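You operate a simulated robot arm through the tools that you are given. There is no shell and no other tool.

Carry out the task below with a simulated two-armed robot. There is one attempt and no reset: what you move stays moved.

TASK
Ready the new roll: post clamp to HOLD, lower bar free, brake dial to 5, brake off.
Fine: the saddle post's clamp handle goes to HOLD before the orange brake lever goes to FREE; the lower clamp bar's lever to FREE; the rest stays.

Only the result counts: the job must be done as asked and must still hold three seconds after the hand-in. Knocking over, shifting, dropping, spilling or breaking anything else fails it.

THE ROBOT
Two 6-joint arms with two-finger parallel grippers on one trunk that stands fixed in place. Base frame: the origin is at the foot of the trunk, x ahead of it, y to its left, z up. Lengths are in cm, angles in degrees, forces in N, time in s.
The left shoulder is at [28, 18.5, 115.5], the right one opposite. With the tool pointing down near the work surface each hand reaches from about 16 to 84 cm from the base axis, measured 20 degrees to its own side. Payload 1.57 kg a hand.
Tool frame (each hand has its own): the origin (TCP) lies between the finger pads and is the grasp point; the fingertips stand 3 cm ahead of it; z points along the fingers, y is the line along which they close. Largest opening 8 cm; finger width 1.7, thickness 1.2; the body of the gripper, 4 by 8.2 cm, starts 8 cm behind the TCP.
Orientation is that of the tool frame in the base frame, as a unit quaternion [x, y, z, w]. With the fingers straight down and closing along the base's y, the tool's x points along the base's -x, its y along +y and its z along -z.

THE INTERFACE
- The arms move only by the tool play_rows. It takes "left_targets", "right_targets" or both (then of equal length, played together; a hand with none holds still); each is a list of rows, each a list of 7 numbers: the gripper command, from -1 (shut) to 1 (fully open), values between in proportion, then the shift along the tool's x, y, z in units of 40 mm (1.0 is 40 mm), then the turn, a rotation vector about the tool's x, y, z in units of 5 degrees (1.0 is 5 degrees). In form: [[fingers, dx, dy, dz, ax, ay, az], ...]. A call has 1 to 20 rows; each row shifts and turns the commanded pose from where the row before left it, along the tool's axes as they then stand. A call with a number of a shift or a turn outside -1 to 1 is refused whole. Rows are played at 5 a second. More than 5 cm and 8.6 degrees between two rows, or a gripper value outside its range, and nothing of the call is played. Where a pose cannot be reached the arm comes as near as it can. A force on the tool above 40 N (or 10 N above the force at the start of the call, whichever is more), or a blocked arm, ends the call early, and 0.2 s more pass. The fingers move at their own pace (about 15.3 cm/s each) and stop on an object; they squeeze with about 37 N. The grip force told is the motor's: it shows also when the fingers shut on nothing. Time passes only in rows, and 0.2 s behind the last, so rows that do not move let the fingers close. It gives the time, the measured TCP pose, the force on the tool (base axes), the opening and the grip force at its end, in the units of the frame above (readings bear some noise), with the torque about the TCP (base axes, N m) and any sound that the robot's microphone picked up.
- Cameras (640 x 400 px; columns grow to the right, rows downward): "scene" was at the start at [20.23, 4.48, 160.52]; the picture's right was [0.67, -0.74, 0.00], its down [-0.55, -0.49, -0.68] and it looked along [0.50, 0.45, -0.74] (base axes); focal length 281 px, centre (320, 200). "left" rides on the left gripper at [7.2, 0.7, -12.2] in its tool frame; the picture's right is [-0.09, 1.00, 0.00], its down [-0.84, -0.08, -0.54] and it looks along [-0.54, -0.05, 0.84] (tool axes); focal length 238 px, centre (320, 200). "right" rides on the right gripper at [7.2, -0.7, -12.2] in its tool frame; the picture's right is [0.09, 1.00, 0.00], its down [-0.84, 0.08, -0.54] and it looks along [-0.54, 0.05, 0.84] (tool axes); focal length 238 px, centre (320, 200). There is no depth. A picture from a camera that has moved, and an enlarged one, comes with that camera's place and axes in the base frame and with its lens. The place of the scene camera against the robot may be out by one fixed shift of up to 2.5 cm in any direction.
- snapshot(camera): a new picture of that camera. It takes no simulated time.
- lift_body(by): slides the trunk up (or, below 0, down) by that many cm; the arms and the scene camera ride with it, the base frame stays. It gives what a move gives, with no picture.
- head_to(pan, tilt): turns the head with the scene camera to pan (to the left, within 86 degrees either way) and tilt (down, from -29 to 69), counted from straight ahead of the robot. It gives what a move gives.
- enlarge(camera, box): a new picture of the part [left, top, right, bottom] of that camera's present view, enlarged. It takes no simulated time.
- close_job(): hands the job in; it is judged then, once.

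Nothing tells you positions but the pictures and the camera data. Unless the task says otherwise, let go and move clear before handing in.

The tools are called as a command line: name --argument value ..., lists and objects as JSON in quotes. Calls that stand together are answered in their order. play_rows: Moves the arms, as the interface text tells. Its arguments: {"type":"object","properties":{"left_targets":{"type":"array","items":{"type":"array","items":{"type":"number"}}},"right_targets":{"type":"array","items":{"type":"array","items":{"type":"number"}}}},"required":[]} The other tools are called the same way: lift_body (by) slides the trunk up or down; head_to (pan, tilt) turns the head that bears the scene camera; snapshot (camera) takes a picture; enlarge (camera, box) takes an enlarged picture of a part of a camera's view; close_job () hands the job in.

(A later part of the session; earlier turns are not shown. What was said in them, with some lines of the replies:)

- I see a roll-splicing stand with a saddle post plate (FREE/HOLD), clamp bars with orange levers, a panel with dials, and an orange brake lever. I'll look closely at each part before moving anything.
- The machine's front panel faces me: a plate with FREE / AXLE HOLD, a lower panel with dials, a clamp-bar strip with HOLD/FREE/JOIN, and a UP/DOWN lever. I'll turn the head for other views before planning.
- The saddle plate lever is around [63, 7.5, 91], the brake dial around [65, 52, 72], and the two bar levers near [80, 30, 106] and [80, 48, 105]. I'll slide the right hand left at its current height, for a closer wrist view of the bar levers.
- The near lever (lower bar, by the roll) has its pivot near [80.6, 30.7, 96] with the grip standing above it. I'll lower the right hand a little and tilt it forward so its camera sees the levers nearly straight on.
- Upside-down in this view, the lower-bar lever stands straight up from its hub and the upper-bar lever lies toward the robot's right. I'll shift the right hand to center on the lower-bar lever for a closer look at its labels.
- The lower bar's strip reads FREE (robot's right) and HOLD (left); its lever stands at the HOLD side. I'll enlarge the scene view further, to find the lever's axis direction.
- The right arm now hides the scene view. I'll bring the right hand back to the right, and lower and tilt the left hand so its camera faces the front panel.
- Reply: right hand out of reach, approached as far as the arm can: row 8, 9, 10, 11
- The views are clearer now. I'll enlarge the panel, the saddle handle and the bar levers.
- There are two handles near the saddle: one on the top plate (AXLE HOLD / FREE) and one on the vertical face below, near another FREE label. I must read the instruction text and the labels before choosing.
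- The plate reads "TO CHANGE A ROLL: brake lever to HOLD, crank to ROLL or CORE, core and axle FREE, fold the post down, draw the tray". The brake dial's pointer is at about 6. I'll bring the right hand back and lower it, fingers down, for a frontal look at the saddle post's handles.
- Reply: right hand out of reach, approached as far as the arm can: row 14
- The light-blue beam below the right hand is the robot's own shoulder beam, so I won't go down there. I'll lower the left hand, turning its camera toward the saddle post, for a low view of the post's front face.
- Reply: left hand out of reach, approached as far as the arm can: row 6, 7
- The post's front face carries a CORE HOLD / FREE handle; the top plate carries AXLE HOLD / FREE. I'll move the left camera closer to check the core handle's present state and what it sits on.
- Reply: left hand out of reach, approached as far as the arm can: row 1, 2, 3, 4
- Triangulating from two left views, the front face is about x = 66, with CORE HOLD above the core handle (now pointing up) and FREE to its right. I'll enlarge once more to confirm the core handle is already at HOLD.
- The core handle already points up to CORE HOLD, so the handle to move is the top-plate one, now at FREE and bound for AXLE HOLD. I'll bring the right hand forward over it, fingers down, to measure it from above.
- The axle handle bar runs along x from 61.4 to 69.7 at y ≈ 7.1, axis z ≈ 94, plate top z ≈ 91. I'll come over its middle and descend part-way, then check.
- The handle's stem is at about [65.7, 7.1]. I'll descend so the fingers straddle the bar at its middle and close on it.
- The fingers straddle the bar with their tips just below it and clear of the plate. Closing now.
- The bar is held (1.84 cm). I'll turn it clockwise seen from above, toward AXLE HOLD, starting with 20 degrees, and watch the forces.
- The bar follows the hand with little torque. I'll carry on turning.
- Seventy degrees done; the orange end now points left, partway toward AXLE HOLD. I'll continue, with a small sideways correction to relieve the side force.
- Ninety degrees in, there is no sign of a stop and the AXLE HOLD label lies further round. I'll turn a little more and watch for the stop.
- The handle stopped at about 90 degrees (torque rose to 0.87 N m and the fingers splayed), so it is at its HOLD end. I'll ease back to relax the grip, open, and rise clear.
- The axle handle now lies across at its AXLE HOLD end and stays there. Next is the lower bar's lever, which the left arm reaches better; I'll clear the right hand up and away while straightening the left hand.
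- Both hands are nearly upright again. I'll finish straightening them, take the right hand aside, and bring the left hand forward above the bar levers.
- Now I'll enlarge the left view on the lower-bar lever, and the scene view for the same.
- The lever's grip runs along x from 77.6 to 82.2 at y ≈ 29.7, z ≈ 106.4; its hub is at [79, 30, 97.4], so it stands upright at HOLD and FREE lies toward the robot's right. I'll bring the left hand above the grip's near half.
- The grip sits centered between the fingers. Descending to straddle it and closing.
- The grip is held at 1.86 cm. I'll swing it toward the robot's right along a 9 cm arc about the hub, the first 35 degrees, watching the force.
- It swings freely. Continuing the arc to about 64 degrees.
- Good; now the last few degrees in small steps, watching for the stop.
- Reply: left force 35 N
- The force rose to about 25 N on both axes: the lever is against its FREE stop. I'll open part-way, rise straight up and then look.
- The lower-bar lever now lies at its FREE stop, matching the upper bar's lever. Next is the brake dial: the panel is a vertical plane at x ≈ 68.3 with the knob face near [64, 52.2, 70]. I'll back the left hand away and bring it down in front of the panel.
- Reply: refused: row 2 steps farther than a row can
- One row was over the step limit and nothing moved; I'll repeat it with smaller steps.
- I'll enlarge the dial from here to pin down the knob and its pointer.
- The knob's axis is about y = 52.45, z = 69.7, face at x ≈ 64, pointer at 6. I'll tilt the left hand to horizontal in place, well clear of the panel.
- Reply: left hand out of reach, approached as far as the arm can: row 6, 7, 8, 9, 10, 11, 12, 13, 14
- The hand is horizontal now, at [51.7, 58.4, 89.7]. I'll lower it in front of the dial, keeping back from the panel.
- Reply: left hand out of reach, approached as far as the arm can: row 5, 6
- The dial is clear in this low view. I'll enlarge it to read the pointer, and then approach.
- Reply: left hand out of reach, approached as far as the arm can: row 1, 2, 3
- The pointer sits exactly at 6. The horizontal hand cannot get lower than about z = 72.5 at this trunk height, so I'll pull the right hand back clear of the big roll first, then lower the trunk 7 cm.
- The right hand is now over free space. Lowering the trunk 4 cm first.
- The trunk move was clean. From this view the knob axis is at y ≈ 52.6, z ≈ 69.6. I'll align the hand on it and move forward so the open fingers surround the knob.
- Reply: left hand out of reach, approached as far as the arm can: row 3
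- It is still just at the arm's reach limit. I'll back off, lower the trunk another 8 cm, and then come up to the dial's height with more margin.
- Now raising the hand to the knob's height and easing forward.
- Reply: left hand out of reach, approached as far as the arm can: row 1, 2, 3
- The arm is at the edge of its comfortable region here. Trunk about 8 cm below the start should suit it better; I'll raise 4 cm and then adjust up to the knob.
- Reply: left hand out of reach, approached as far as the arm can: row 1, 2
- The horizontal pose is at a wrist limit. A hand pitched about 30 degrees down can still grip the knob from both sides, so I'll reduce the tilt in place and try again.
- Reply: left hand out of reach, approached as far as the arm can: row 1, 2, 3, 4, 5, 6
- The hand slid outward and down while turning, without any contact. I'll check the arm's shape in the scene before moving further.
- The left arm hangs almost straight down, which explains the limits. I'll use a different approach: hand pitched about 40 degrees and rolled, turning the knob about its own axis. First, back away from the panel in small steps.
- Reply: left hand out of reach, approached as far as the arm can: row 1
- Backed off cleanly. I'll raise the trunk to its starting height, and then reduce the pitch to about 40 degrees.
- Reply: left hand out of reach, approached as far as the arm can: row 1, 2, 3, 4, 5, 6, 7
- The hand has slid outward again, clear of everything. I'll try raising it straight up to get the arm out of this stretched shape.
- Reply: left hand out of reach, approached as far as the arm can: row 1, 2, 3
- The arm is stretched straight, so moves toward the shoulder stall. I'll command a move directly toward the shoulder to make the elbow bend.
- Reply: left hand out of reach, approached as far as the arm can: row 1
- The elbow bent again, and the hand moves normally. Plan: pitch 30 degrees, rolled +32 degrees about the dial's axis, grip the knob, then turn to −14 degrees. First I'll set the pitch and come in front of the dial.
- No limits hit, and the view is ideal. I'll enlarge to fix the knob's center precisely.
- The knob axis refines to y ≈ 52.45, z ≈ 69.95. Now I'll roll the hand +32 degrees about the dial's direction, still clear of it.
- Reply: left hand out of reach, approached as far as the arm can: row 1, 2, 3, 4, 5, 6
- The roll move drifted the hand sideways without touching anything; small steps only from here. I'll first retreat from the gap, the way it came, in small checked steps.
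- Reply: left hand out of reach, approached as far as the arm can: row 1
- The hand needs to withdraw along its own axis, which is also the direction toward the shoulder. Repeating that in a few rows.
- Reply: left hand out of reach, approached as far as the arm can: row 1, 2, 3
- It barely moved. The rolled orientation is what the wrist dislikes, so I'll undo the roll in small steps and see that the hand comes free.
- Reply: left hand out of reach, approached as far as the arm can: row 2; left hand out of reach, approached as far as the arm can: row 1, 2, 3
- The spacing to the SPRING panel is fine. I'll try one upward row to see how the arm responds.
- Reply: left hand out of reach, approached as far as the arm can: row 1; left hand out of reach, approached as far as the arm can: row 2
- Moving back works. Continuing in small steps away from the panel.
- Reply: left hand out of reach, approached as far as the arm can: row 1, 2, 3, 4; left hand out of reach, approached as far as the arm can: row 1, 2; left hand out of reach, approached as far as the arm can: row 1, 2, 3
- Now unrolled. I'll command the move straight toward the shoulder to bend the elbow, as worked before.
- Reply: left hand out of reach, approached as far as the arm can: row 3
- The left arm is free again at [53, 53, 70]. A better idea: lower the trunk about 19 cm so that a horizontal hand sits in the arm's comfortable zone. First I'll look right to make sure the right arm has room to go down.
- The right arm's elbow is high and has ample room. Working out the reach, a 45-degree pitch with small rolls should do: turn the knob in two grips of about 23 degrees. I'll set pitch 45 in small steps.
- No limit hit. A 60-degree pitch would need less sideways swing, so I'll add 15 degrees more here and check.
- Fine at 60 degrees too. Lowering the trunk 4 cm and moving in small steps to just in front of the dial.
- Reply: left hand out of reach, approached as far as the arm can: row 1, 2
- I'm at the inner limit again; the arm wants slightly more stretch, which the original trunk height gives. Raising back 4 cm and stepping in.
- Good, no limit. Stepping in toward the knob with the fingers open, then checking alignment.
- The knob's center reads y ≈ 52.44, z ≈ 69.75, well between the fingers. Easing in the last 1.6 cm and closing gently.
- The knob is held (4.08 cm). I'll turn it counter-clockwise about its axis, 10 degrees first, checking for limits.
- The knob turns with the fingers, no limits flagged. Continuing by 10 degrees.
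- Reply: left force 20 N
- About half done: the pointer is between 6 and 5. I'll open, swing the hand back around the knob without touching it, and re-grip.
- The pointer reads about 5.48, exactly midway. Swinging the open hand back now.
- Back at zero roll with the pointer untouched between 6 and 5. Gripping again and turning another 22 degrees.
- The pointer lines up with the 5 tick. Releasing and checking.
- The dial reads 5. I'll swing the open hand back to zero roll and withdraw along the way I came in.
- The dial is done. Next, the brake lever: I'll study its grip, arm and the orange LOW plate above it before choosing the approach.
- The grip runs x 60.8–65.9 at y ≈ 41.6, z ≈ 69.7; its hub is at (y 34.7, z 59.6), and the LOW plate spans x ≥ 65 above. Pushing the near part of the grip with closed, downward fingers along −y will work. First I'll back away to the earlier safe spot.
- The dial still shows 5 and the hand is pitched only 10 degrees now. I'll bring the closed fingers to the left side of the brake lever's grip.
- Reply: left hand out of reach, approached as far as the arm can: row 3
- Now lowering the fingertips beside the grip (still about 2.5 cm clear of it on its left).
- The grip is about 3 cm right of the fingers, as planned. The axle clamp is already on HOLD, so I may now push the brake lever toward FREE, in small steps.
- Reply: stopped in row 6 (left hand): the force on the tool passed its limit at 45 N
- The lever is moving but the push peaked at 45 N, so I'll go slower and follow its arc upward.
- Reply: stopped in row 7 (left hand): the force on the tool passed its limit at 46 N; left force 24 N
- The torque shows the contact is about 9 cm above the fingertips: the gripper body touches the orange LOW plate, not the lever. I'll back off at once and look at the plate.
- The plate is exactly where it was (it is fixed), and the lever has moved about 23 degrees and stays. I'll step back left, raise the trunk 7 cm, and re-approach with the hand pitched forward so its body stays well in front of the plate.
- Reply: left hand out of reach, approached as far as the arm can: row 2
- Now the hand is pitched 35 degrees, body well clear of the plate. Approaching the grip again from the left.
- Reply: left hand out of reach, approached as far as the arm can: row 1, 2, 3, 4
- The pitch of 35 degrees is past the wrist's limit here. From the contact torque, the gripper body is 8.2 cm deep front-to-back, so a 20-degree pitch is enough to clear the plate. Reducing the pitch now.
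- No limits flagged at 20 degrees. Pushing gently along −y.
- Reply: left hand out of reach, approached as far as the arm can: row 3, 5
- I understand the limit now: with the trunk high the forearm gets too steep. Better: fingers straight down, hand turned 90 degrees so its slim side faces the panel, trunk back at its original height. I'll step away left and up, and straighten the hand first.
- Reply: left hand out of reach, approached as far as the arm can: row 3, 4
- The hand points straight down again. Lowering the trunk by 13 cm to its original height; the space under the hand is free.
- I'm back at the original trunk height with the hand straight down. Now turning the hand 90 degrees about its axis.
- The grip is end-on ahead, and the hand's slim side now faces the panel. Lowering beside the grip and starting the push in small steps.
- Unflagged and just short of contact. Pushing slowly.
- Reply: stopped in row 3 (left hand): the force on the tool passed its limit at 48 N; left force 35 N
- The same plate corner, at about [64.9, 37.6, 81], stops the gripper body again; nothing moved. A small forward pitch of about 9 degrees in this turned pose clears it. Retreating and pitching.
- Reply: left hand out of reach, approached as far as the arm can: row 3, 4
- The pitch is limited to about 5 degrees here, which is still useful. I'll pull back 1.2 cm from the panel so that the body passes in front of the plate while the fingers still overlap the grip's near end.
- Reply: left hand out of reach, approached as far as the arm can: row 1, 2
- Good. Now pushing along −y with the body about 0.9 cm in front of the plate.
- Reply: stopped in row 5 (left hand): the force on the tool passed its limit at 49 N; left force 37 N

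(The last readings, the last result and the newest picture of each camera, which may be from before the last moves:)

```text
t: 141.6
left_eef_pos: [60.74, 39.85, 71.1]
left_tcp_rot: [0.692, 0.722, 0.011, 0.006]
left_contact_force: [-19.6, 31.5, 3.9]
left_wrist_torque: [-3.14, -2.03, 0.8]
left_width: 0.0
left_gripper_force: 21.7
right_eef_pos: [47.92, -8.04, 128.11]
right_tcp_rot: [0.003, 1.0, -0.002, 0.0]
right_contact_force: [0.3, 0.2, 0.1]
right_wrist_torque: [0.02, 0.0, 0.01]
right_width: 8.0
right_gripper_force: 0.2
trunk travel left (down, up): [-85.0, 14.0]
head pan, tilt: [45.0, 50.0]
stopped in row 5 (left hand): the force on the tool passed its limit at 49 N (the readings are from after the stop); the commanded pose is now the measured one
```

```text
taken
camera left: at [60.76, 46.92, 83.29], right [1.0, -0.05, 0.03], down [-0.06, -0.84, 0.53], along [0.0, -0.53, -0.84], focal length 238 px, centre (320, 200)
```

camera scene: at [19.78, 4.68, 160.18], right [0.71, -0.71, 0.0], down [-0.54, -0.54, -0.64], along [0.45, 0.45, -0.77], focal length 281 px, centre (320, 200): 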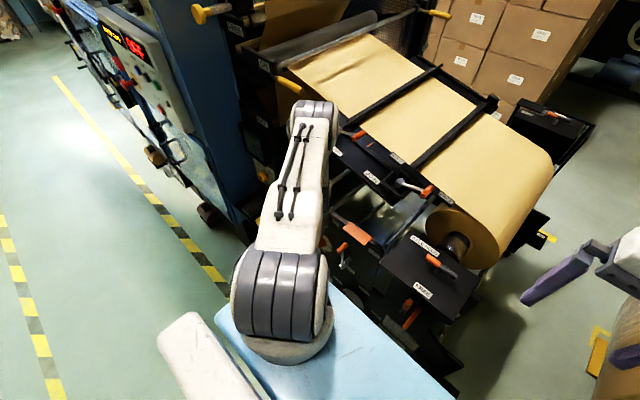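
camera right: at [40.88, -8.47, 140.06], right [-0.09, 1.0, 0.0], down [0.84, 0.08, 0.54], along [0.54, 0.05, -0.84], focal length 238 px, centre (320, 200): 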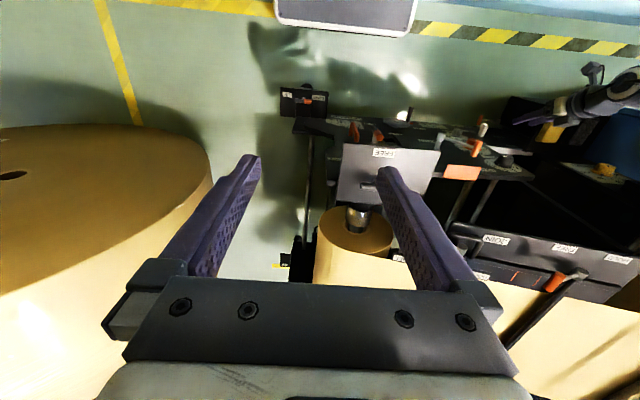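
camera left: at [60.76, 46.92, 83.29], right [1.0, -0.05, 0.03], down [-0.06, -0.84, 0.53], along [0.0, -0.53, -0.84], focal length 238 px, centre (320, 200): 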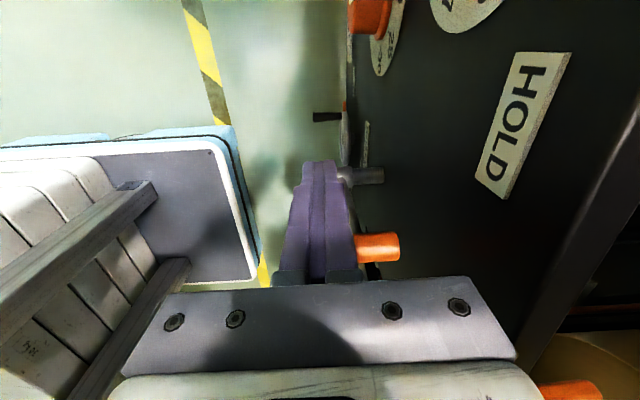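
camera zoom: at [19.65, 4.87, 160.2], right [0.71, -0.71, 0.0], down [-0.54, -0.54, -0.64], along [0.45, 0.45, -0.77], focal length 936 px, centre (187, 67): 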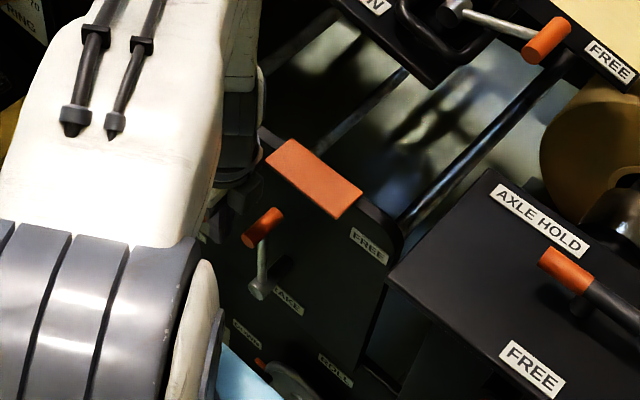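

Contact again at the same plate corner: the body acts like a 4.6 cm-radius cylinder. Better: open the fingers partly, so that the front finger reaches the grip while the hand's axis stays farther from the plate. Retreating to set that up.

play_rows --left_targets '[[-1, 0.4, -0.05, 0, 0, 0, 0], [0.1, 0.4, -0.15, 0, 0, 0, 0], [0.1, 0, -0.15, 0, 0, 0, 0], [0.1, 0, 0, 0, 0, 0, 0]]'

snapshot --camera "left"

```text
t: 142.6
left_eef_pos: [59.17, 42.68, 71.03]
left_tcp_rot: [0.695, 0.719, 0.01, 0.006]
left_contact_force: [0.1, -0.1, -1.5]
left_wrist_torque: [0.0, 0.03, 0.02]
left_width: 4.41
left_gripper_force: 0.0
right_eef_pos: [48.14, -8.14, 127.96]
right_tcp_rot: [0.002, 1.0, -0.001, 0.001]
right_contact_force: [0.0, -0.8, -0.8]
right_wrist_torque: [-0.01, -0.01, 0.02]
right_width: 7.99
right_gripper_force: 0.1
trunk travel left (down, up): [-85.0, 14.0]
head pan, tilt: [45.0, 50.0]
```

```text
taken
camera left: at [59.41, 49.77, 83.19], right [1.0, -0.06, 0.02], down [-0.06, -0.84, 0.54], along [-0.01, -0.54, -0.84], focal length 238 px, centre (320, 200)
```

left: 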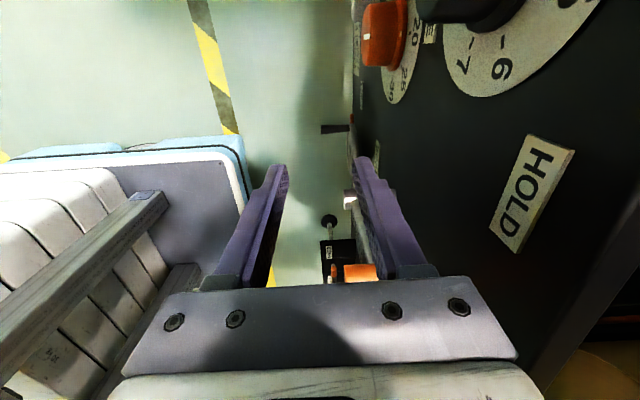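

Now the front finger lines up with the grip's near part while the hand stays 6 cm from the plate's edge. Pushing again.

play_rows --left_targets '[[0.1, -0.4, 0, 0, 0, 0, 0], [0.1, -0.25, 0, 0, 0, 0, 0], [0.1, -0.15, 0, 0, 0, 0, 0], [0.1, -0.15, 0, 0, 0, 0, 0], [0.1, -0.15, 0, 0, 0, 0, 0], [0.1, 0, 0, 0, 0, 0, 0]]'

snapshot --camera "left"

enlarge --camera "scene" --box '[290, 180, 430, 300]'

```text
t: 144.0
left_eef_pos: [59.61, 38.39, 70.85]
left_tcp_rot: [0.695, 0.719, 0.007, 0.004]
left_contact_force: [-0.3, -0.1, 0.6]
left_wrist_torque: [-0.02, -0.04, 0.03]
left_width: 4.4
left_gripper_force: 0.1
right_eef_pos: [48.17, -8.13, 127.94]
right_tcp_rot: [0.002, 1.0, 0.0, 0.0]
right_contact_force: [0.1, -0.2, -0.4]
right_wrist_torque: [-0.03, 0.01, -0.03]
right_width: 8.0
right_gripper_force: 0.0
trunk travel left (down, up): [-85.0, 14.0]
head pan, tilt: [45.0, 50.0]
```

```text
taken
camera left: at [59.92, 45.46, 83.14], right [1.0, -0.06, 0.01], down [-0.06, -0.84, 0.54], along [-0.02, -0.54, -0.84], focal length 238 px, centre (320, 200)
```

left: 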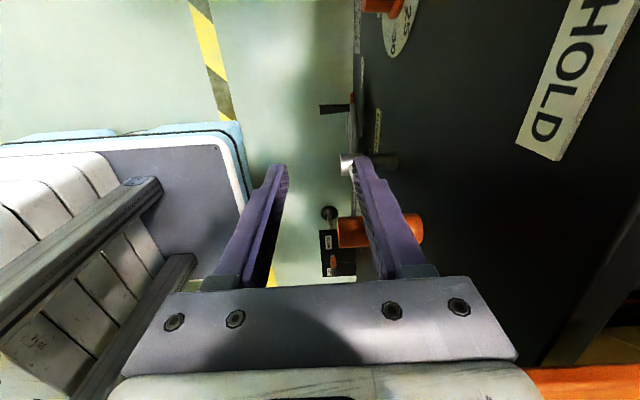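

```text
3.33 times, centred on (360, 240) of scene
camera zoom: at [19.78, 4.69, 160.18], right [0.71, -0.71, 0.0], down [-0.54, -0.54, -0.64], along [0.45, 0.45, -0.77], focal length 936 px, centre (187, 67)
```

zoom: 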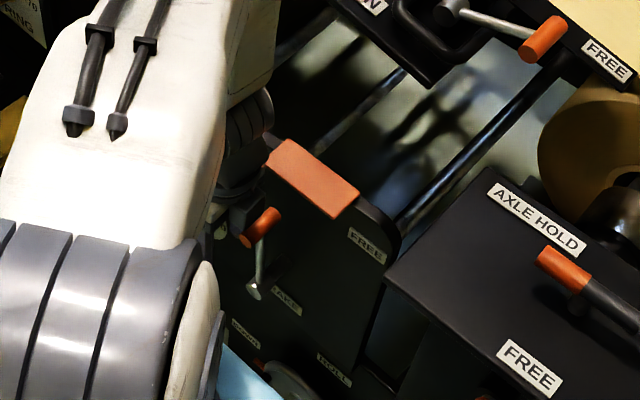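

Past the earlier contact point with no force. Continuing the push.

play_rows --left_targets '[[0.1, -0.15, -0.02, 0, 0, 0, 0], [0.1, -0.15, -0.02, 0, 0, 0, 0], [0.1, -0.15, -0.02, 0, 0, 0, 0], [0.1, -0.15, -0.02, 0, 0, 0, 0], [0.1, -0.15, -0.02, 0, 0, 0, 0], [0.1, 0, 0, 0, 0, 0, 0]]'

snapshot --camera "left"

enlarge --camera "scene" --box '[290, 180, 430, 300]'

```text
t: 145.6
left_eef_pos: [60.45, 36.04, 70.73]
left_tcp_rot: [0.695, 0.719, 0.004, 0.001]
left_contact_force: [-16.8, 8.2, 0.7]
left_wrist_torque: [-0.72, -1.65, 0.01]
left_width: 4.35
left_gripper_force: 0.1
left hand out of reach, approached as far as the arm can: row 1, 2, 3, 4
right_eef_pos: [48.16, -8.43, 128.0]
right_tcp_rot: [0.003, 1.0, 0.0, 0.001]
right_contact_force: [-1.0, -0.2, 0.1]
right_wrist_torque: [0.01, -0.02, 0.02]
right_width: 8.01
right_gripper_force: 0.2
trunk travel left (down, up): [-85.0, 14.0]
head pan, tilt: [45.0, 50.0]
stopped in row 6 (left hand): the force on the tool passed its limit at 42 N (the readings are from after the stop); the commanded pose is now the measured one
```

```text
taken
camera left: at [60.77, 43.07, 82.81], right [1.0, -0.06, 0.01], down [-0.05, -0.84, 0.54], along [-0.03, -0.54, -0.84], focal length 238 px, centre (320, 200)
```

left: 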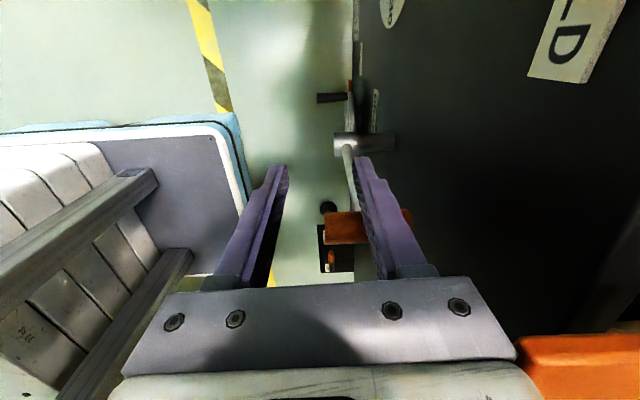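

```text
3.33 times, centred on (360, 240) of scene
camera zoom: at [19.71, 4.7, 160.19], right [0.71, -0.71, 0.0], down [-0.54, -0.54, -0.64], along [0.46, 0.45, -0.77], focal length 936 px, centre (187, 67)
```

zoom: 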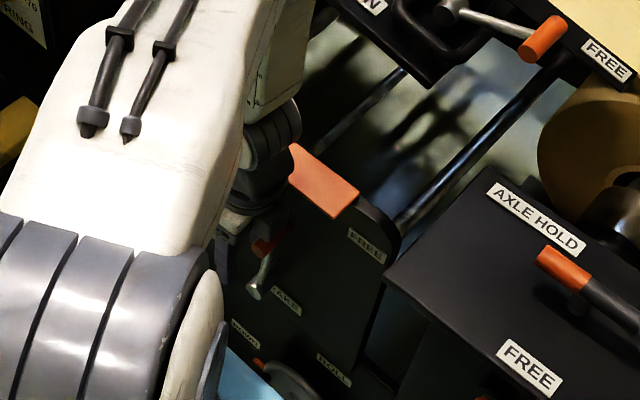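

The arm itself reached its limit there (forearm too steep), and drifted lightly onto the plate's edge. I'll retreat, raise the hand, and lower the trunk about 14 cm so the forearm is less steep for the rest of the swing.

play_rows --left_targets '[[0.1, 0.2, -0.3, 0, 0, 0, 0], [0.1, 0.6, -0.15, 0, 0, 0, 0], [0.1, 0.6, 0, 0, 0, 0, 0], [0.1, 0.6, 0, 0, 0, 0, 0], [0.1, 0, 0, -0.9, 0, 0, 0], [0.1, 0, 0, -0.9, 0, 0, 0], [0.1, 0, 0, -0.9, 0, 0, 0], [0.1, 0, 0, -0.9, 0, 0, 0], [0.1, 0, 0, 0, 0, 0, 0]]'

enlarge --camera "scene" --box '[290, 180, 430, 300]'

```text
t: 147.6
left_eef_pos: [58.97, 43.55, 85.3]
left_tcp_rot: [0.695, 0.719, 0.006, 0.001]
left_contact_force: [-0.4, 0.5, -0.4]
left_wrist_torque: [-0.03, -0.01, -0.03]
left_width: 4.4
left_gripper_force: 0.0
left hand out of reach, approached as far as the arm can: row 1
right_eef_pos: [48.2, -8.38, 127.95]
right_tcp_rot: [0.002, 1.0, -0.001, 0.0]
right_contact_force: [-0.2, -1.0, -0.6]
right_wrist_torque: [-0.02, 0.0, -0.06]
right_width: 7.98
right_gripper_force: 0.0
trunk travel left (down, up): [-85.0, 14.0]
head pan, tilt: [45.0, 50.0]
```

```text
3.33 times, centred on (360, 240) of scene
camera zoom: at [19.76, 4.69, 160.18], right [0.71, -0.71, 0.0], down [-0.54, -0.54, -0.64], along [0.45, 0.45, -0.77], focal length 936 px, centre (187, 67)
```

zoom: 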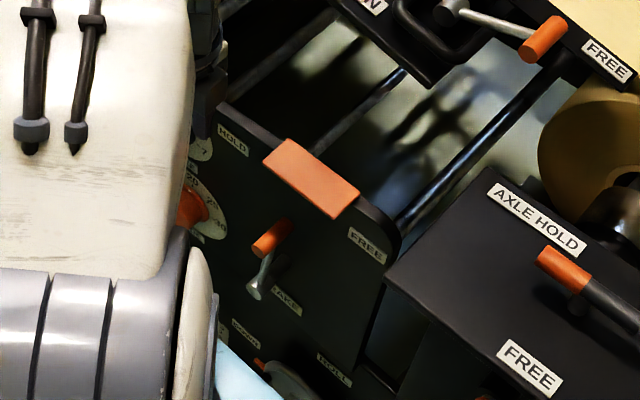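

The lever has swung further, now about upright, and the plate is unmoved. Lowering the trunk 14 cm with the hand in free space.

lift_body --by -14

snapshot --camera "left"

snapshot --camera "scene"

```text
t: 149.3
left_eef_pos: [58.91, 43.43, 71.21]
left_tcp_rot: [0.695, 0.719, 0.005, 0.002]
left_contact_force: [0.3, -0.2, 0.5]
left_wrist_torque: [0.0, -0.02, 0.01]
left_width: 4.4
left_gripper_force: 0.0
right_eef_pos: [48.08, -8.3, 113.95]
right_tcp_rot: [0.002, 1.0, 0.001, -0.001]
right_contact_force: [0.1, 0.0, 0.1]
right_wrist_torque: [-0.01, 0.03, 0.01]
right_width: 8.0
right_gripper_force: 0.0
trunk travel left (down, up): [-71.0, 28.0]
head pan, tilt: [45.0, 50.0]
```

```text
taken
camera left: at [59.33, 50.63, 83.32], right [1.0, -0.06, 0.01], down [-0.05, -0.84, 0.54], along [-0.02, -0.54, -0.84], focal length 238 px, centre (320, 200)
```

left: 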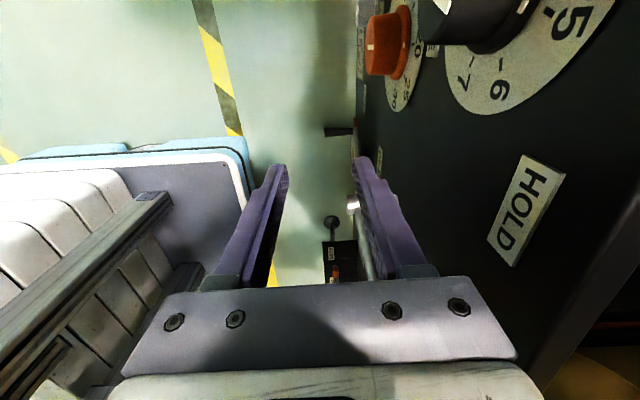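

```text
taken
camera scene: at [19.77, 4.7, 146.19], right [0.71, -0.71, 0.0], down [-0.54, -0.54, -0.64], along [0.45, 0.45, -0.77], focal length 281 px, centre (320, 200)
```

scene: 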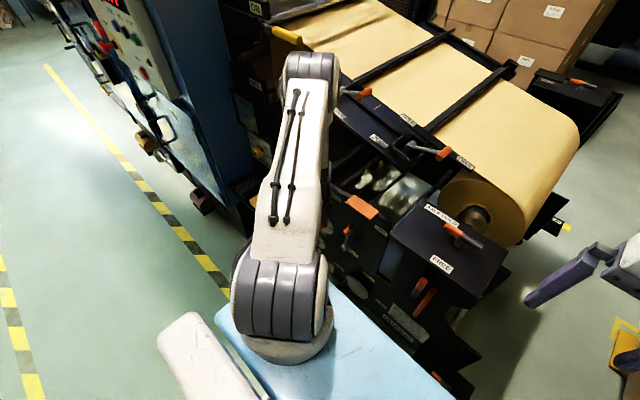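

The lever's grip is now at about y = 34. Advancing again toward it, watching for limits.

play_rows --left_targets '[[0.1, -0.5, 0, 0, 0, 0, 0], [0.1, -0.5, 0, 0, 0, 0, 0], [0.1, -0.3, -0.03, 0, 0, 0, 0], [0.1, -0.2, -0.02, 0, 0, 0, 0], [0.1, 0, 0, 0, 0, 0, 0]]'

snapshot --camera "left"

```text
t: 150.5
left_eef_pos: [59.01, 37.56, 71.16]
left_tcp_rot: [0.695, 0.719, 0.006, 0.001]
left_contact_force: [0.0, 0.5, 0.5]
left_wrist_torque: [0.01, -0.02, -0.01]
left_width: 4.43
left_gripper_force: 0.0
right_eef_pos: [48.2, -8.33, 113.98]
right_tcp_rot: [0.003, 1.0, 0.001, 0.0]
right_contact_force: [0.3, 0.4, 0.9]
right_wrist_torque: [-0.02, 0.02, 0.0]
right_width: 8.01
right_gripper_force: 0.0
trunk travel left (down, up): [-71.0, 28.0]
head pan, tilt: [45.0, 50.0]
```

```text
taken
camera left: at [59.32, 44.61, 83.32], right [1.0, -0.06, 0.01], down [-0.05, -0.84, 0.54], along [-0.02, -0.54, -0.84], focal length 238 px, centre (320, 200)
```

left: 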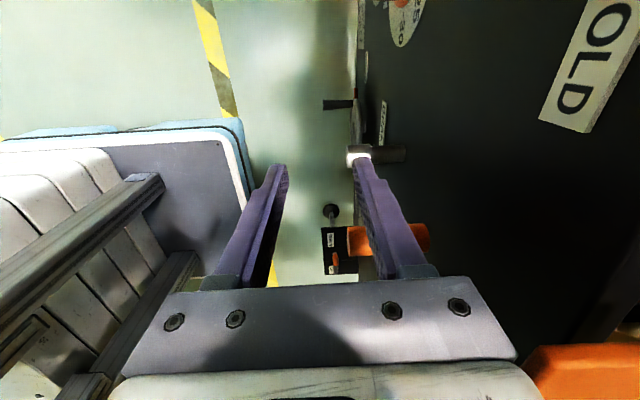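

No limits flagged now. Pushing on in small steps.

play_rows --left_targets '[[0.1, -0.15, -0.012, 0, 0, 0, 0], [0.1, -0.15, -0.012, 0, 0, 0, 0], [0.1, -0.15, -0.012, 0, 0, 0, 0], [0.1, -0.15, -0.012, 0, 0, 0, 0], [0.1, -0.15, -0.012, 0, 0, 0, 0], [0.1, 0, 0, 0, 0, 0, 0]]'

snapshot --camera "left"

enlarge --camera "scene" --box '[290, 160, 430, 300]'

```text
t: 151.9
left_eef_pos: [58.75, 34.43, 71.12]
left_tcp_rot: [0.695, 0.719, 0.006, 0.001]
left_contact_force: [-0.1, 0.0, -0.8]
left_wrist_torque: [-0.02, -0.01, -0.01]
left_width: 4.39
left_gripper_force: 0.1
right_eef_pos: [48.09, -8.28, 113.93]
right_tcp_rot: [0.002, 1.0, 0.0, 0.001]
right_contact_force: [0.8, 0.6, 0.4]
right_wrist_torque: [-0.01, 0.03, 0.01]
right_width: 8.0
right_gripper_force: 0.0
trunk travel left (down, up): [-71.0, 28.0]
head pan, tilt: [45.0, 50.0]
```

```text
taken
camera left: at [59.16, 41.58, 83.3], right [1.0, -0.06, 0.01], down [-0.05, -0.84, 0.54], along [-0.02, -0.54, -0.84], focal length 238 px, centre (320, 200)
```

left: 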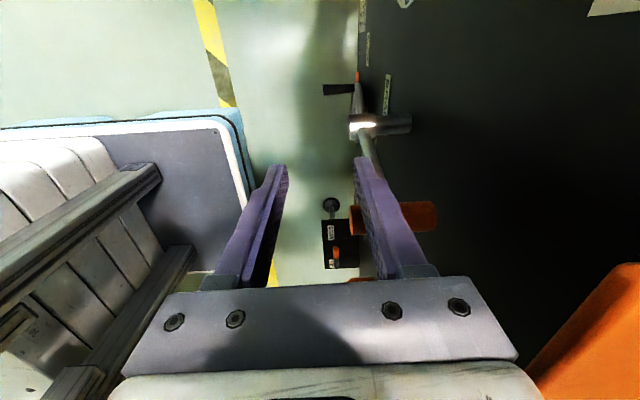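

```text
2.86 times, centred on (360, 230) of scene
camera zoom: at [19.78, 4.7, 146.18], right [0.71, -0.71, 0.0], down [-0.54, -0.54, -0.64], along [0.45, 0.45, -0.77], focal length 802 px, centre (206, 114)
```

zoom: 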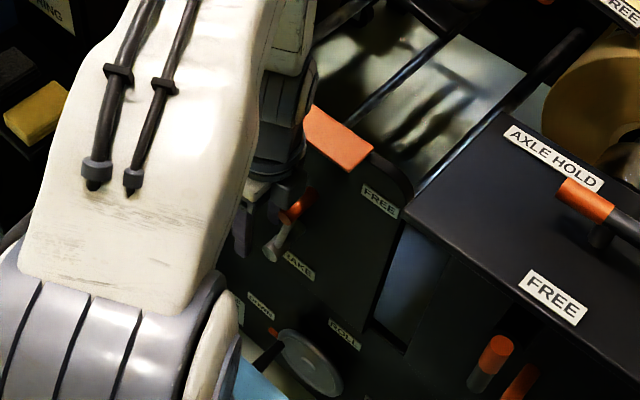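

The lever follows with almost no force. Continuing.

play_rows --left_targets '[[0.1, -0.15, 0.005, 0.01, 0, 0, 0], [0.1, -0.15, 0.005, 0.01, 0, 0, 0], [0.1, -0.15, 0.005, 0.01, 0, 0, 0], [0.1, -0.15, 0.005, 0.01, 0, 0, 0], [0.1, 0, 0, 0, 0, 0, 0]]'

enlarge --camera "scene" --box '[290, 160, 430, 300]'

```text
t: 153.1
left_eef_pos: [59.12, 32.17, 71.02]
left_tcp_rot: [0.695, 0.719, 0.004, 0.003]
left_contact_force: [0.0, 0.0, -0.6]
left_wrist_torque: [0.01, -0.02, 0.0]
left_width: 4.37
left_gripper_force: 0.0
right_eef_pos: [48.15, -8.35, 113.9]
right_tcp_rot: [0.003, 1.0, -0.001, 0.0]
right_contact_force: [0.2, -1.1, -0.5]
right_wrist_torque: [-0.01, 0.03, 0.0]
right_width: 7.98
right_gripper_force: 0.0
trunk travel left (down, up): [-71.0, 28.0]
head pan, tilt: [45.0, 50.0]
```

```text
2.86 times, centred on (360, 230) of scene
camera zoom: at [19.78, 4.7, 146.18], right [0.71, -0.71, 0.0], down [-0.54, -0.54, -0.64], along [0.45, 0.45, -0.77], focal length 802 px, centre (206, 114)
```

zoom: 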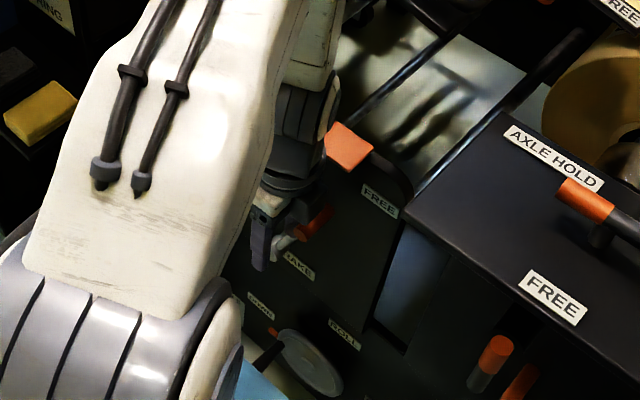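

Nearly there. Small steps now until the stop is felt.

play_rows --left_targets '[[0.1, -0.12, -0.005, 0.015, 0, 0, 0], [0.1, -0.12, -0.005, 0.015, 0, 0, 0], [0.1, -0.12, -0.005, 0.015, 0, 0, 0], [0.1, 0, 0, 0, 0, 0, 0]]'

enlarge --camera "scene" --box '[290, 160, 430, 300]'

snapshot --camera "left"

```text
t: 154.1
left_eef_pos: [59.03, 30.68, 70.71]
left_tcp_rot: [0.694, 0.72, 0.005, 0.002]
left_contact_force: [-0.2, -0.5, 0.1]
left_wrist_torque: [0.0, -0.02, 0.03]
left_width: 4.38
left_gripper_force: 0.1
right_eef_pos: [48.07, -8.29, 113.92]
right_tcp_rot: [0.002, 1.0, 0.0, 0.0]
right_contact_force: [-0.3, -0.3, -0.1]
right_wrist_torque: [0.0, -0.01, -0.02]
right_width: 7.99
right_gripper_force: 0.0
trunk travel left (down, up): [-71.0, 28.0]
head pan, tilt: [45.0, 50.0]
```

```text
2.86 times, centred on (360, 230) of scene
camera zoom: at [19.78, 4.7, 146.18], right [0.71, -0.71, 0.0], down [-0.54, -0.54, -0.64], along [0.45, 0.45, -0.77], focal length 802 px, centre (206, 114)
```

zoom: 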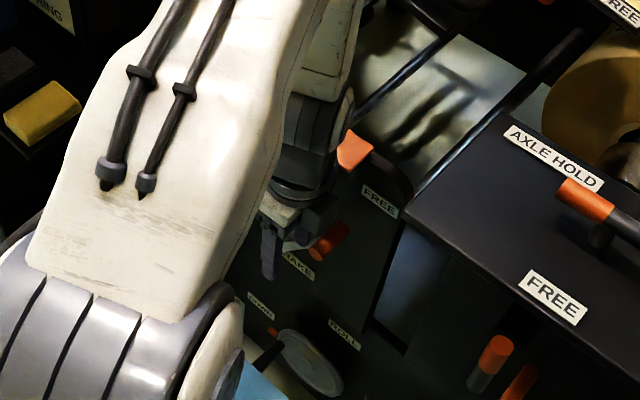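

```text
taken
camera left: at [59.36, 37.75, 82.88], right [1.0, -0.06, 0.01], down [-0.05, -0.84, 0.54], along [-0.02, -0.54, -0.84], focal length 238 px, centre (320, 200)
```

left: 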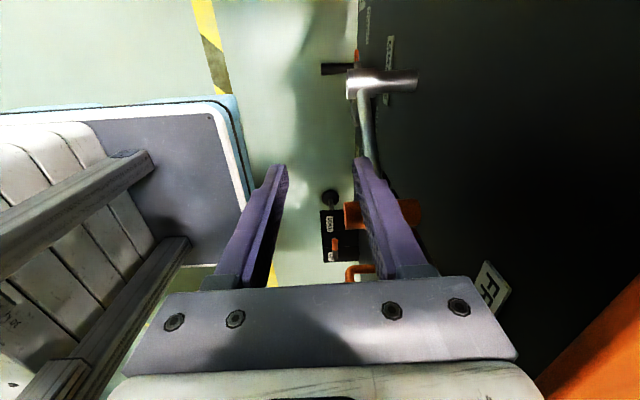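

play_rows --left_targets '[[0.1, -0.1, 0, 0.015, 0, 0, 0], [0.1, -0.1, 0, 0.015, 0, 0, 0], [0.1, -0.1, 0, 0.015, 0, 0, 0], [0.1, 0, 0, 0, 0, 0, 0]]'

snapshot --camera "left"

```text
t: 155.1
left_eef_pos: [59.13, 29.7, 70.5]
left_tcp_rot: [0.692, 0.722, 0.007, 0.002]
left_contact_force: [-4.2, 38.1, -0.2]
left_wrist_torque: [0.32, 0.44, 0.83]
left_width: 4.17
left_gripper_force: 0.0
right_eef_pos: [48.03, -8.2, 113.89]
right_tcp_rot: [0.003, 1.0, -0.001, 0.0]
right_contact_force: [-0.1, -0.4, 0.3]
right_wrist_torque: [0.02, -0.03, 0.05]
right_width: 7.98
right_gripper_force: 0.1
trunk travel left (down, up): [-71.0, 28.0]
head pan, tilt: [45.0, 50.0]
```

```text
taken
camera left: at [59.39, 36.81, 82.74], right [1.0, -0.05, 0.01], down [-0.05, -0.84, 0.54], along [-0.02, -0.54, -0.84], focal length 238 px, centre (320, 200)
```

left: 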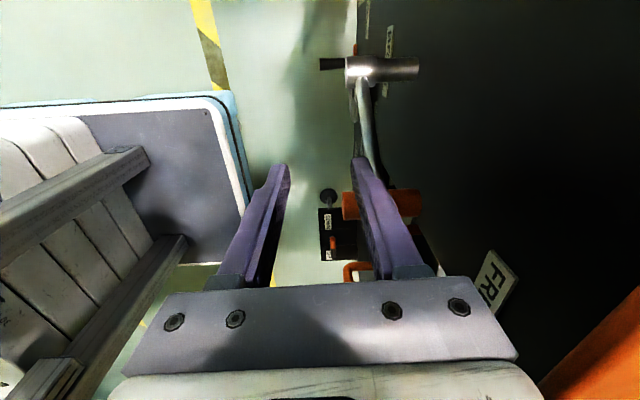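

The push now meets 38 N right at the finger, with the grip at y ≈ 27.9: the lever is against its FREE stop. Backing away and checking.

play_rows --left_targets '[[0.1, 0.3, 0, 0, 0, 0, 0], [0.1, 0.5, 0, 0, 0, 0, 0], [0.1, 0.7, 0, 0, 0, 0, 0], [0.1, 0.8, 0, 0, 0, 0, 0], [0.1, 0.8, -0.1, 0, 0, 0, 0], [0.1, 0.8, -0.1, 0, 0, 0, 0], [0.1, 0, 0, 0, 0, 0, 0]]'

enlarge --camera "scene" --box '[290, 160, 430, 300]'

snapshot --camera "left"

```text
t: 156.7
left_eef_pos: [57.75, 45.1, 70.56]
left_tcp_rot: [0.694, 0.72, 0.005, 0.002]
left_contact_force: [0.4, 0.6, 0.0]
left_wrist_torque: [0.0, 0.02, -0.01]
left_width: 4.38
left_gripper_force: 0.0
right_eef_pos: [48.16, -8.37, 113.86]
right_tcp_rot: [0.003, 1.0, 0.0, 0.0]
right_contact_force: [-1.2, -0.5, -0.2]
right_wrist_torque: [0.01, -0.01, 0.05]
right_width: 8.0
right_gripper_force: 0.0
trunk travel left (down, up): [-71.0, 28.0]
head pan, tilt: [45.0, 50.0]
```

```text
2.86 times, centred on (360, 230) of scene
camera zoom: at [19.77, 4.72, 146.18], right [0.71, -0.71, 0.0], down [-0.54, -0.54, -0.64], along [0.45, 0.45, -0.77], focal length 802 px, centre (206, 114)
```

zoom: 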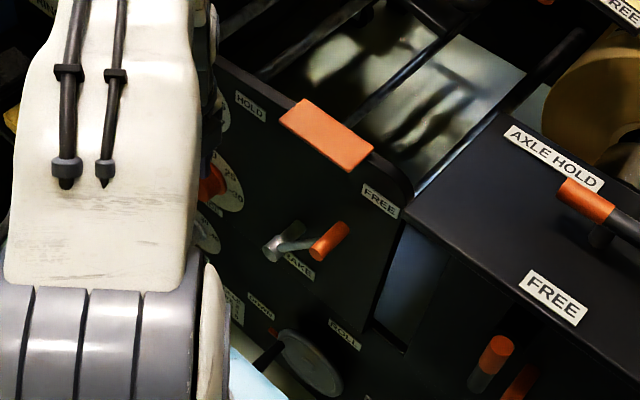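

```text
taken
camera left: at [58.1, 52.16, 82.7], right [1.0, -0.06, 0.01], down [-0.05, -0.84, 0.54], along [-0.02, -0.54, -0.84], focal length 238 px, centre (320, 200)
```

left: 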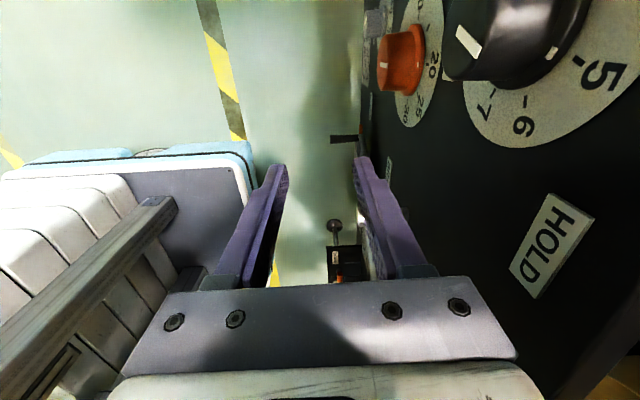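

The brake lever now leans to FREE. I'll raise the trunk back and lift the hand clear, then check every control.

lift_body --by 14

play_rows --left_targets '[[0.1, 0.3, -0.3, -0.8, 0, 0, 0], [0.1, 0.3, -0.3, -0.9, 0, 0, 0], [0.1, 0, -0.3, -1, 0, 0, 0], [0.1, 0, 0, -1, 0, 0, 0], [0.1, 0, 0, -1, 0, 0, 0], [1, 0, 0, -1, 0, 0, 0], [1, 0, 0, 0, 0, 0, 0]]'

snapshot --camera "scene"

```text
t: 158.4
left_eef_pos: [57.86, 44.92, 84.51]
left_tcp_rot: [0.695, 0.719, 0.005, 0.002]
left_contact_force: [0.7, -0.1, 0.0]
left_wrist_torque: [-0.01, 0.01, 0.0]
left_width: 4.4
left_gripper_force: 0.0
right_eef_pos: [48.12, -8.3, 127.99]
right_tcp_rot: [0.003, 1.0, 0.0, 0.0]
right_contact_force: [0.4, 0.1, 0.6]
right_wrist_torque: [-0.03, -0.03, -0.02]
right_width: 8.0
right_gripper_force: 0.0
trunk travel left (down, up): [-85.0, 14.0]
head pan, tilt: [45.0, 50.0]
```

```text
t: 160.0
left_eef_pos: [53.81, 47.16, 107.34]
left_tcp_rot: [0.695, 0.719, 0.007, 0.0]
left_contact_force: [0.1, -0.7, -0.2]
left_wrist_torque: [0.02, -0.03, -0.01]
left_width: 7.98
left_gripper_force: 0.1
right_eef_pos: [48.04, -8.41, 128.01]
right_tcp_rot: [0.002, 1.0, 0.0, 0.001]
right_contact_force: [0.6, -0.1, 0.1]
right_wrist_torque: [0.04, 0.01, 0.02]
right_width: 8.02
right_gripper_force: 0.1
trunk travel left (down, up): [-85.0, 14.0]
head pan, tilt: [45.0, 50.0]
```

```text
taken
camera scene: at [19.75, 4.69, 160.18], right [0.71, -0.71, 0.0], down [-0.54, -0.54, -0.64], along [0.45, 0.45, -0.77], focal length 281 px, centre (320, 200)
```

scene: 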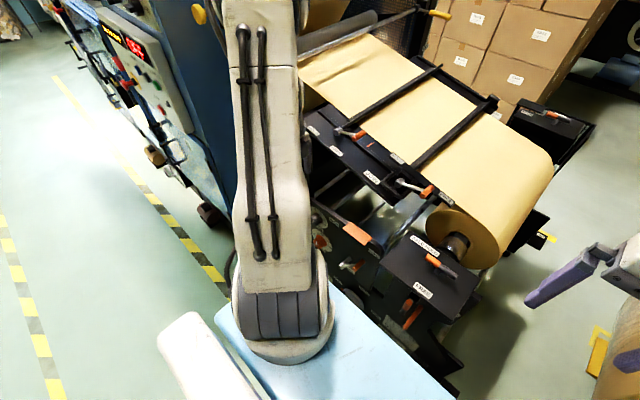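

Both hands are clear. I'll turn the left hand back so its camera faces the machine for a final check.

play_rows --left_targets '[[1, 0, 0, -0.3, 0, 0, -1], [1, 0, 0, -0.3, 0, 0, -1], [1, 0, 0, -0.3, 0, 0, -1], [1, 0, 0, -0.3, 0, 0, -1], [1, 0, 0, -0.3, 0, 0, -1], [1, 0, 0, 0, 0, 0, -1], [1, 0, 0, 0, 0, 0, -1], [1, 0, 0, 0, 0, 0, -1], [1, 0, 0, 0, 0, 0, -1], [1, 0, 0, 0, 0, 0, -1], [1, 0, 0, 0, 0, 0, -1], [1, 0, 0, 0, 0, 0, -1], [1, 0, 0, 0, 0, 0, -1], [1, 0, 0, 0, 0, 0, -1], [1, 0, 0, 0, 0, 0, -1], [1, 0, 0, 0, 0, 0, -1], [1, 0, 0, 0, 0, 0, -1], [1, 0, 0, 0, 0, 0, -0.6], [1, 0, 0, 0, 0, 0, 0]]'

snapshot --camera "left"

snapshot --camera "right"

```text
t: 164.0
left_eef_pos: [53.89, 47.08, 113.25]
left_tcp_rot: [0.0, 1.0, 0.003, 0.005]
left_contact_force: [0.3, 0.3, 0.2]
left_wrist_torque: [0.0, -0.01, 0.01]
left_width: 8.01
left_gripper_force: 0.0
right_eef_pos: [48.09, -8.42, 127.94]
right_tcp_rot: [0.002, 1.0, 0.0, 0.0]
right_contact_force: [0.2, 0.1, -0.1]
right_wrist_torque: [0.01, 0.0, -0.04]
right_width: 7.98
right_gripper_force: 0.0
trunk travel left (down, up): [-85.0, 14.0]
head pan, tilt: [45.0, 50.0]
```

```text
taken
camera left: at [46.55, 47.69, 125.41], right [0.09, 1.0, 0.01], down [0.83, -0.08, 0.55], along [0.55, -0.05, -0.83], focal length 238 px, centre (320, 200)
```

left: 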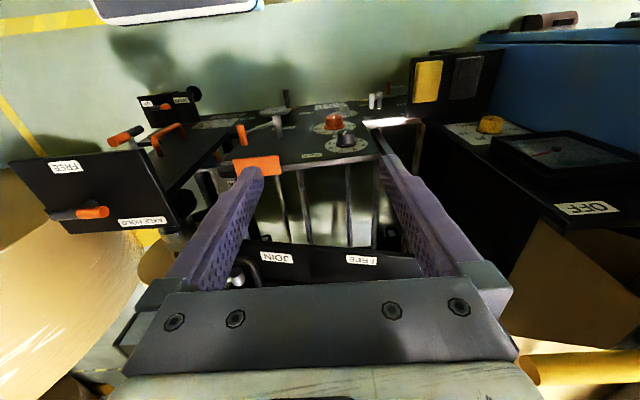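

```text
taken
camera right: at [40.88, -8.87, 140.06], right [-0.09, 1.0, 0.0], down [0.84, 0.07, 0.54], along [0.54, 0.05, -0.84], focal length 238 px, centre (320, 200)
```

right: 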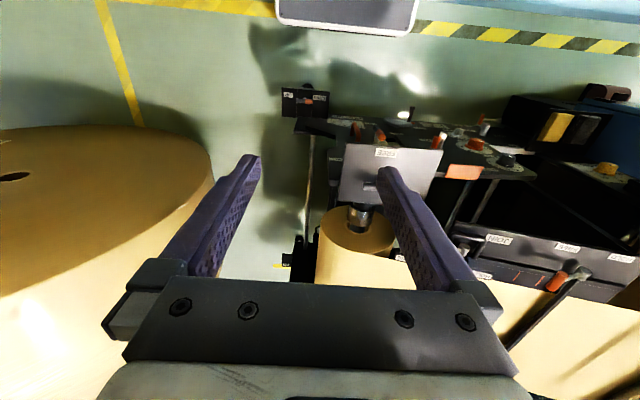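

enlarge --camera "left" --box '[190, 90, 400, 190]'

enlarge --camera "left" --box '[20, 80, 220, 250]'

enlarge --camera "right" --box '[320, 100, 560, 300]'

enlarge --camera "scene" --box '[300, 120, 480, 330]'

```text
3.05 times, centred on (295, 140) of left
camera zoom: at [46.55, 47.69, 125.41], right [0.09, 1.0, 0.01], down [0.83, -0.08, 0.55], along [0.55, -0.05, -0.83], focal length 726 px, centre (396, 383)
```

zoom: 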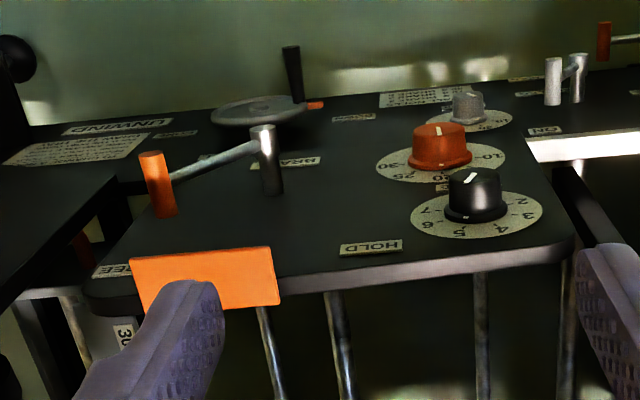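

```text
2.35 times, centred on (120, 165) of left
camera zoom: at [46.55, 47.69, 125.41], right [0.09, 1.0, 0.01], down [0.83, -0.08, 0.55], along [0.55, -0.05, -0.83], focal length 561 px, centre (791, 282)
```

zoom: 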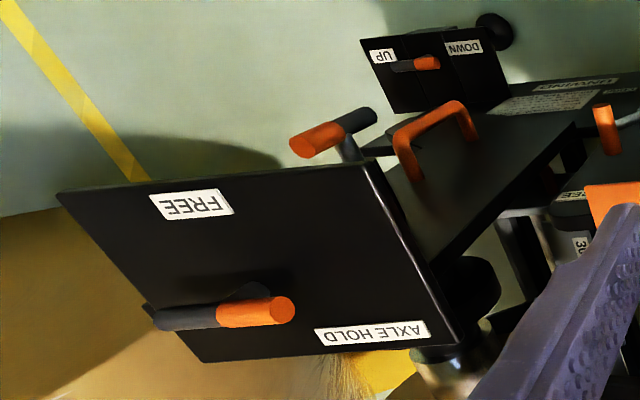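

```text
2.00 times, centred on (440, 200) of right
camera zoom: at [40.88, -8.87, 140.06], right [-0.09, 1.0, 0.0], down [0.84, 0.07, 0.54], along [0.54, 0.05, -0.84], focal length 477 px, centre (80, 200)
```

zoom: 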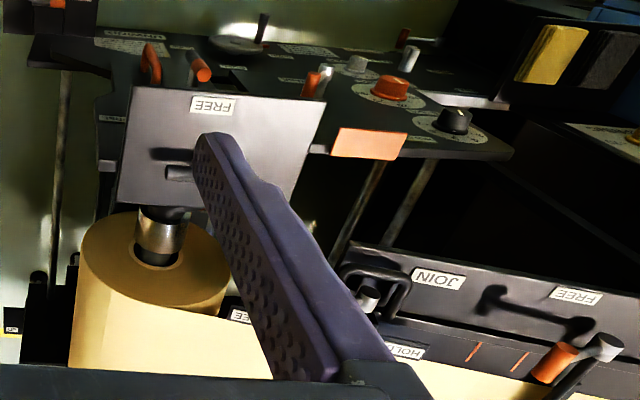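

```text
1.90 times, centred on (390, 225) of scene
camera zoom: at [19.78, 4.71, 160.18], right [0.71, -0.71, 0.0], down [-0.54, -0.54, -0.64], along [0.45, 0.45, -0.77], focal length 535 px, centre (187, 152)
```

zoom: 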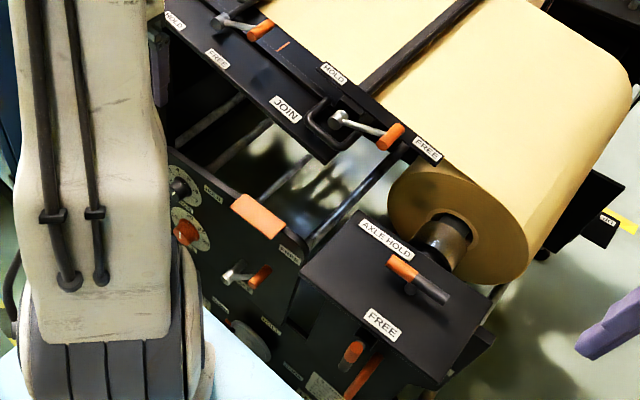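

Final check: the axle clamp handle points to AXLE HOLD. The brake dial is at 5, the orange brake lever is at its FREE stop, and the lower bar's lever lies at FREE. The core handle, upper bar, other dials and the LOW plate look unchanged, and both hands are clear, so I'm handing in.

close_job

```text
The job is handed in.
```

The new roll is readied, and I've handed the job in. I haven't been told the judged result. My final pictures, taken just before hand-in, showed:

- **Post clamp:** I turned the handle on top of the saddle post from FREE to its stop at AXLE HOLD, before moving the brake lever. The post's other clamp, marked CORE HOLD, already pointed to HOLD, so I left it alone.
- **Lower bar:** its lever went from HOLD to its stop at FREE.
- **Brake dial:** turned from 6 to 5, with the pointer on the 5 mark.
- **Brake lever:** pushed to its stop at FREE, after the post clamp was on HOLD.

While moving the brake lever, the left gripper bumped the fixed orange LOW plate above the panel four times, with peaks up to 49 N. The plate looked unmoved in every later picture. The other levers and dials look unchanged, and both hands were clear at hand-in.
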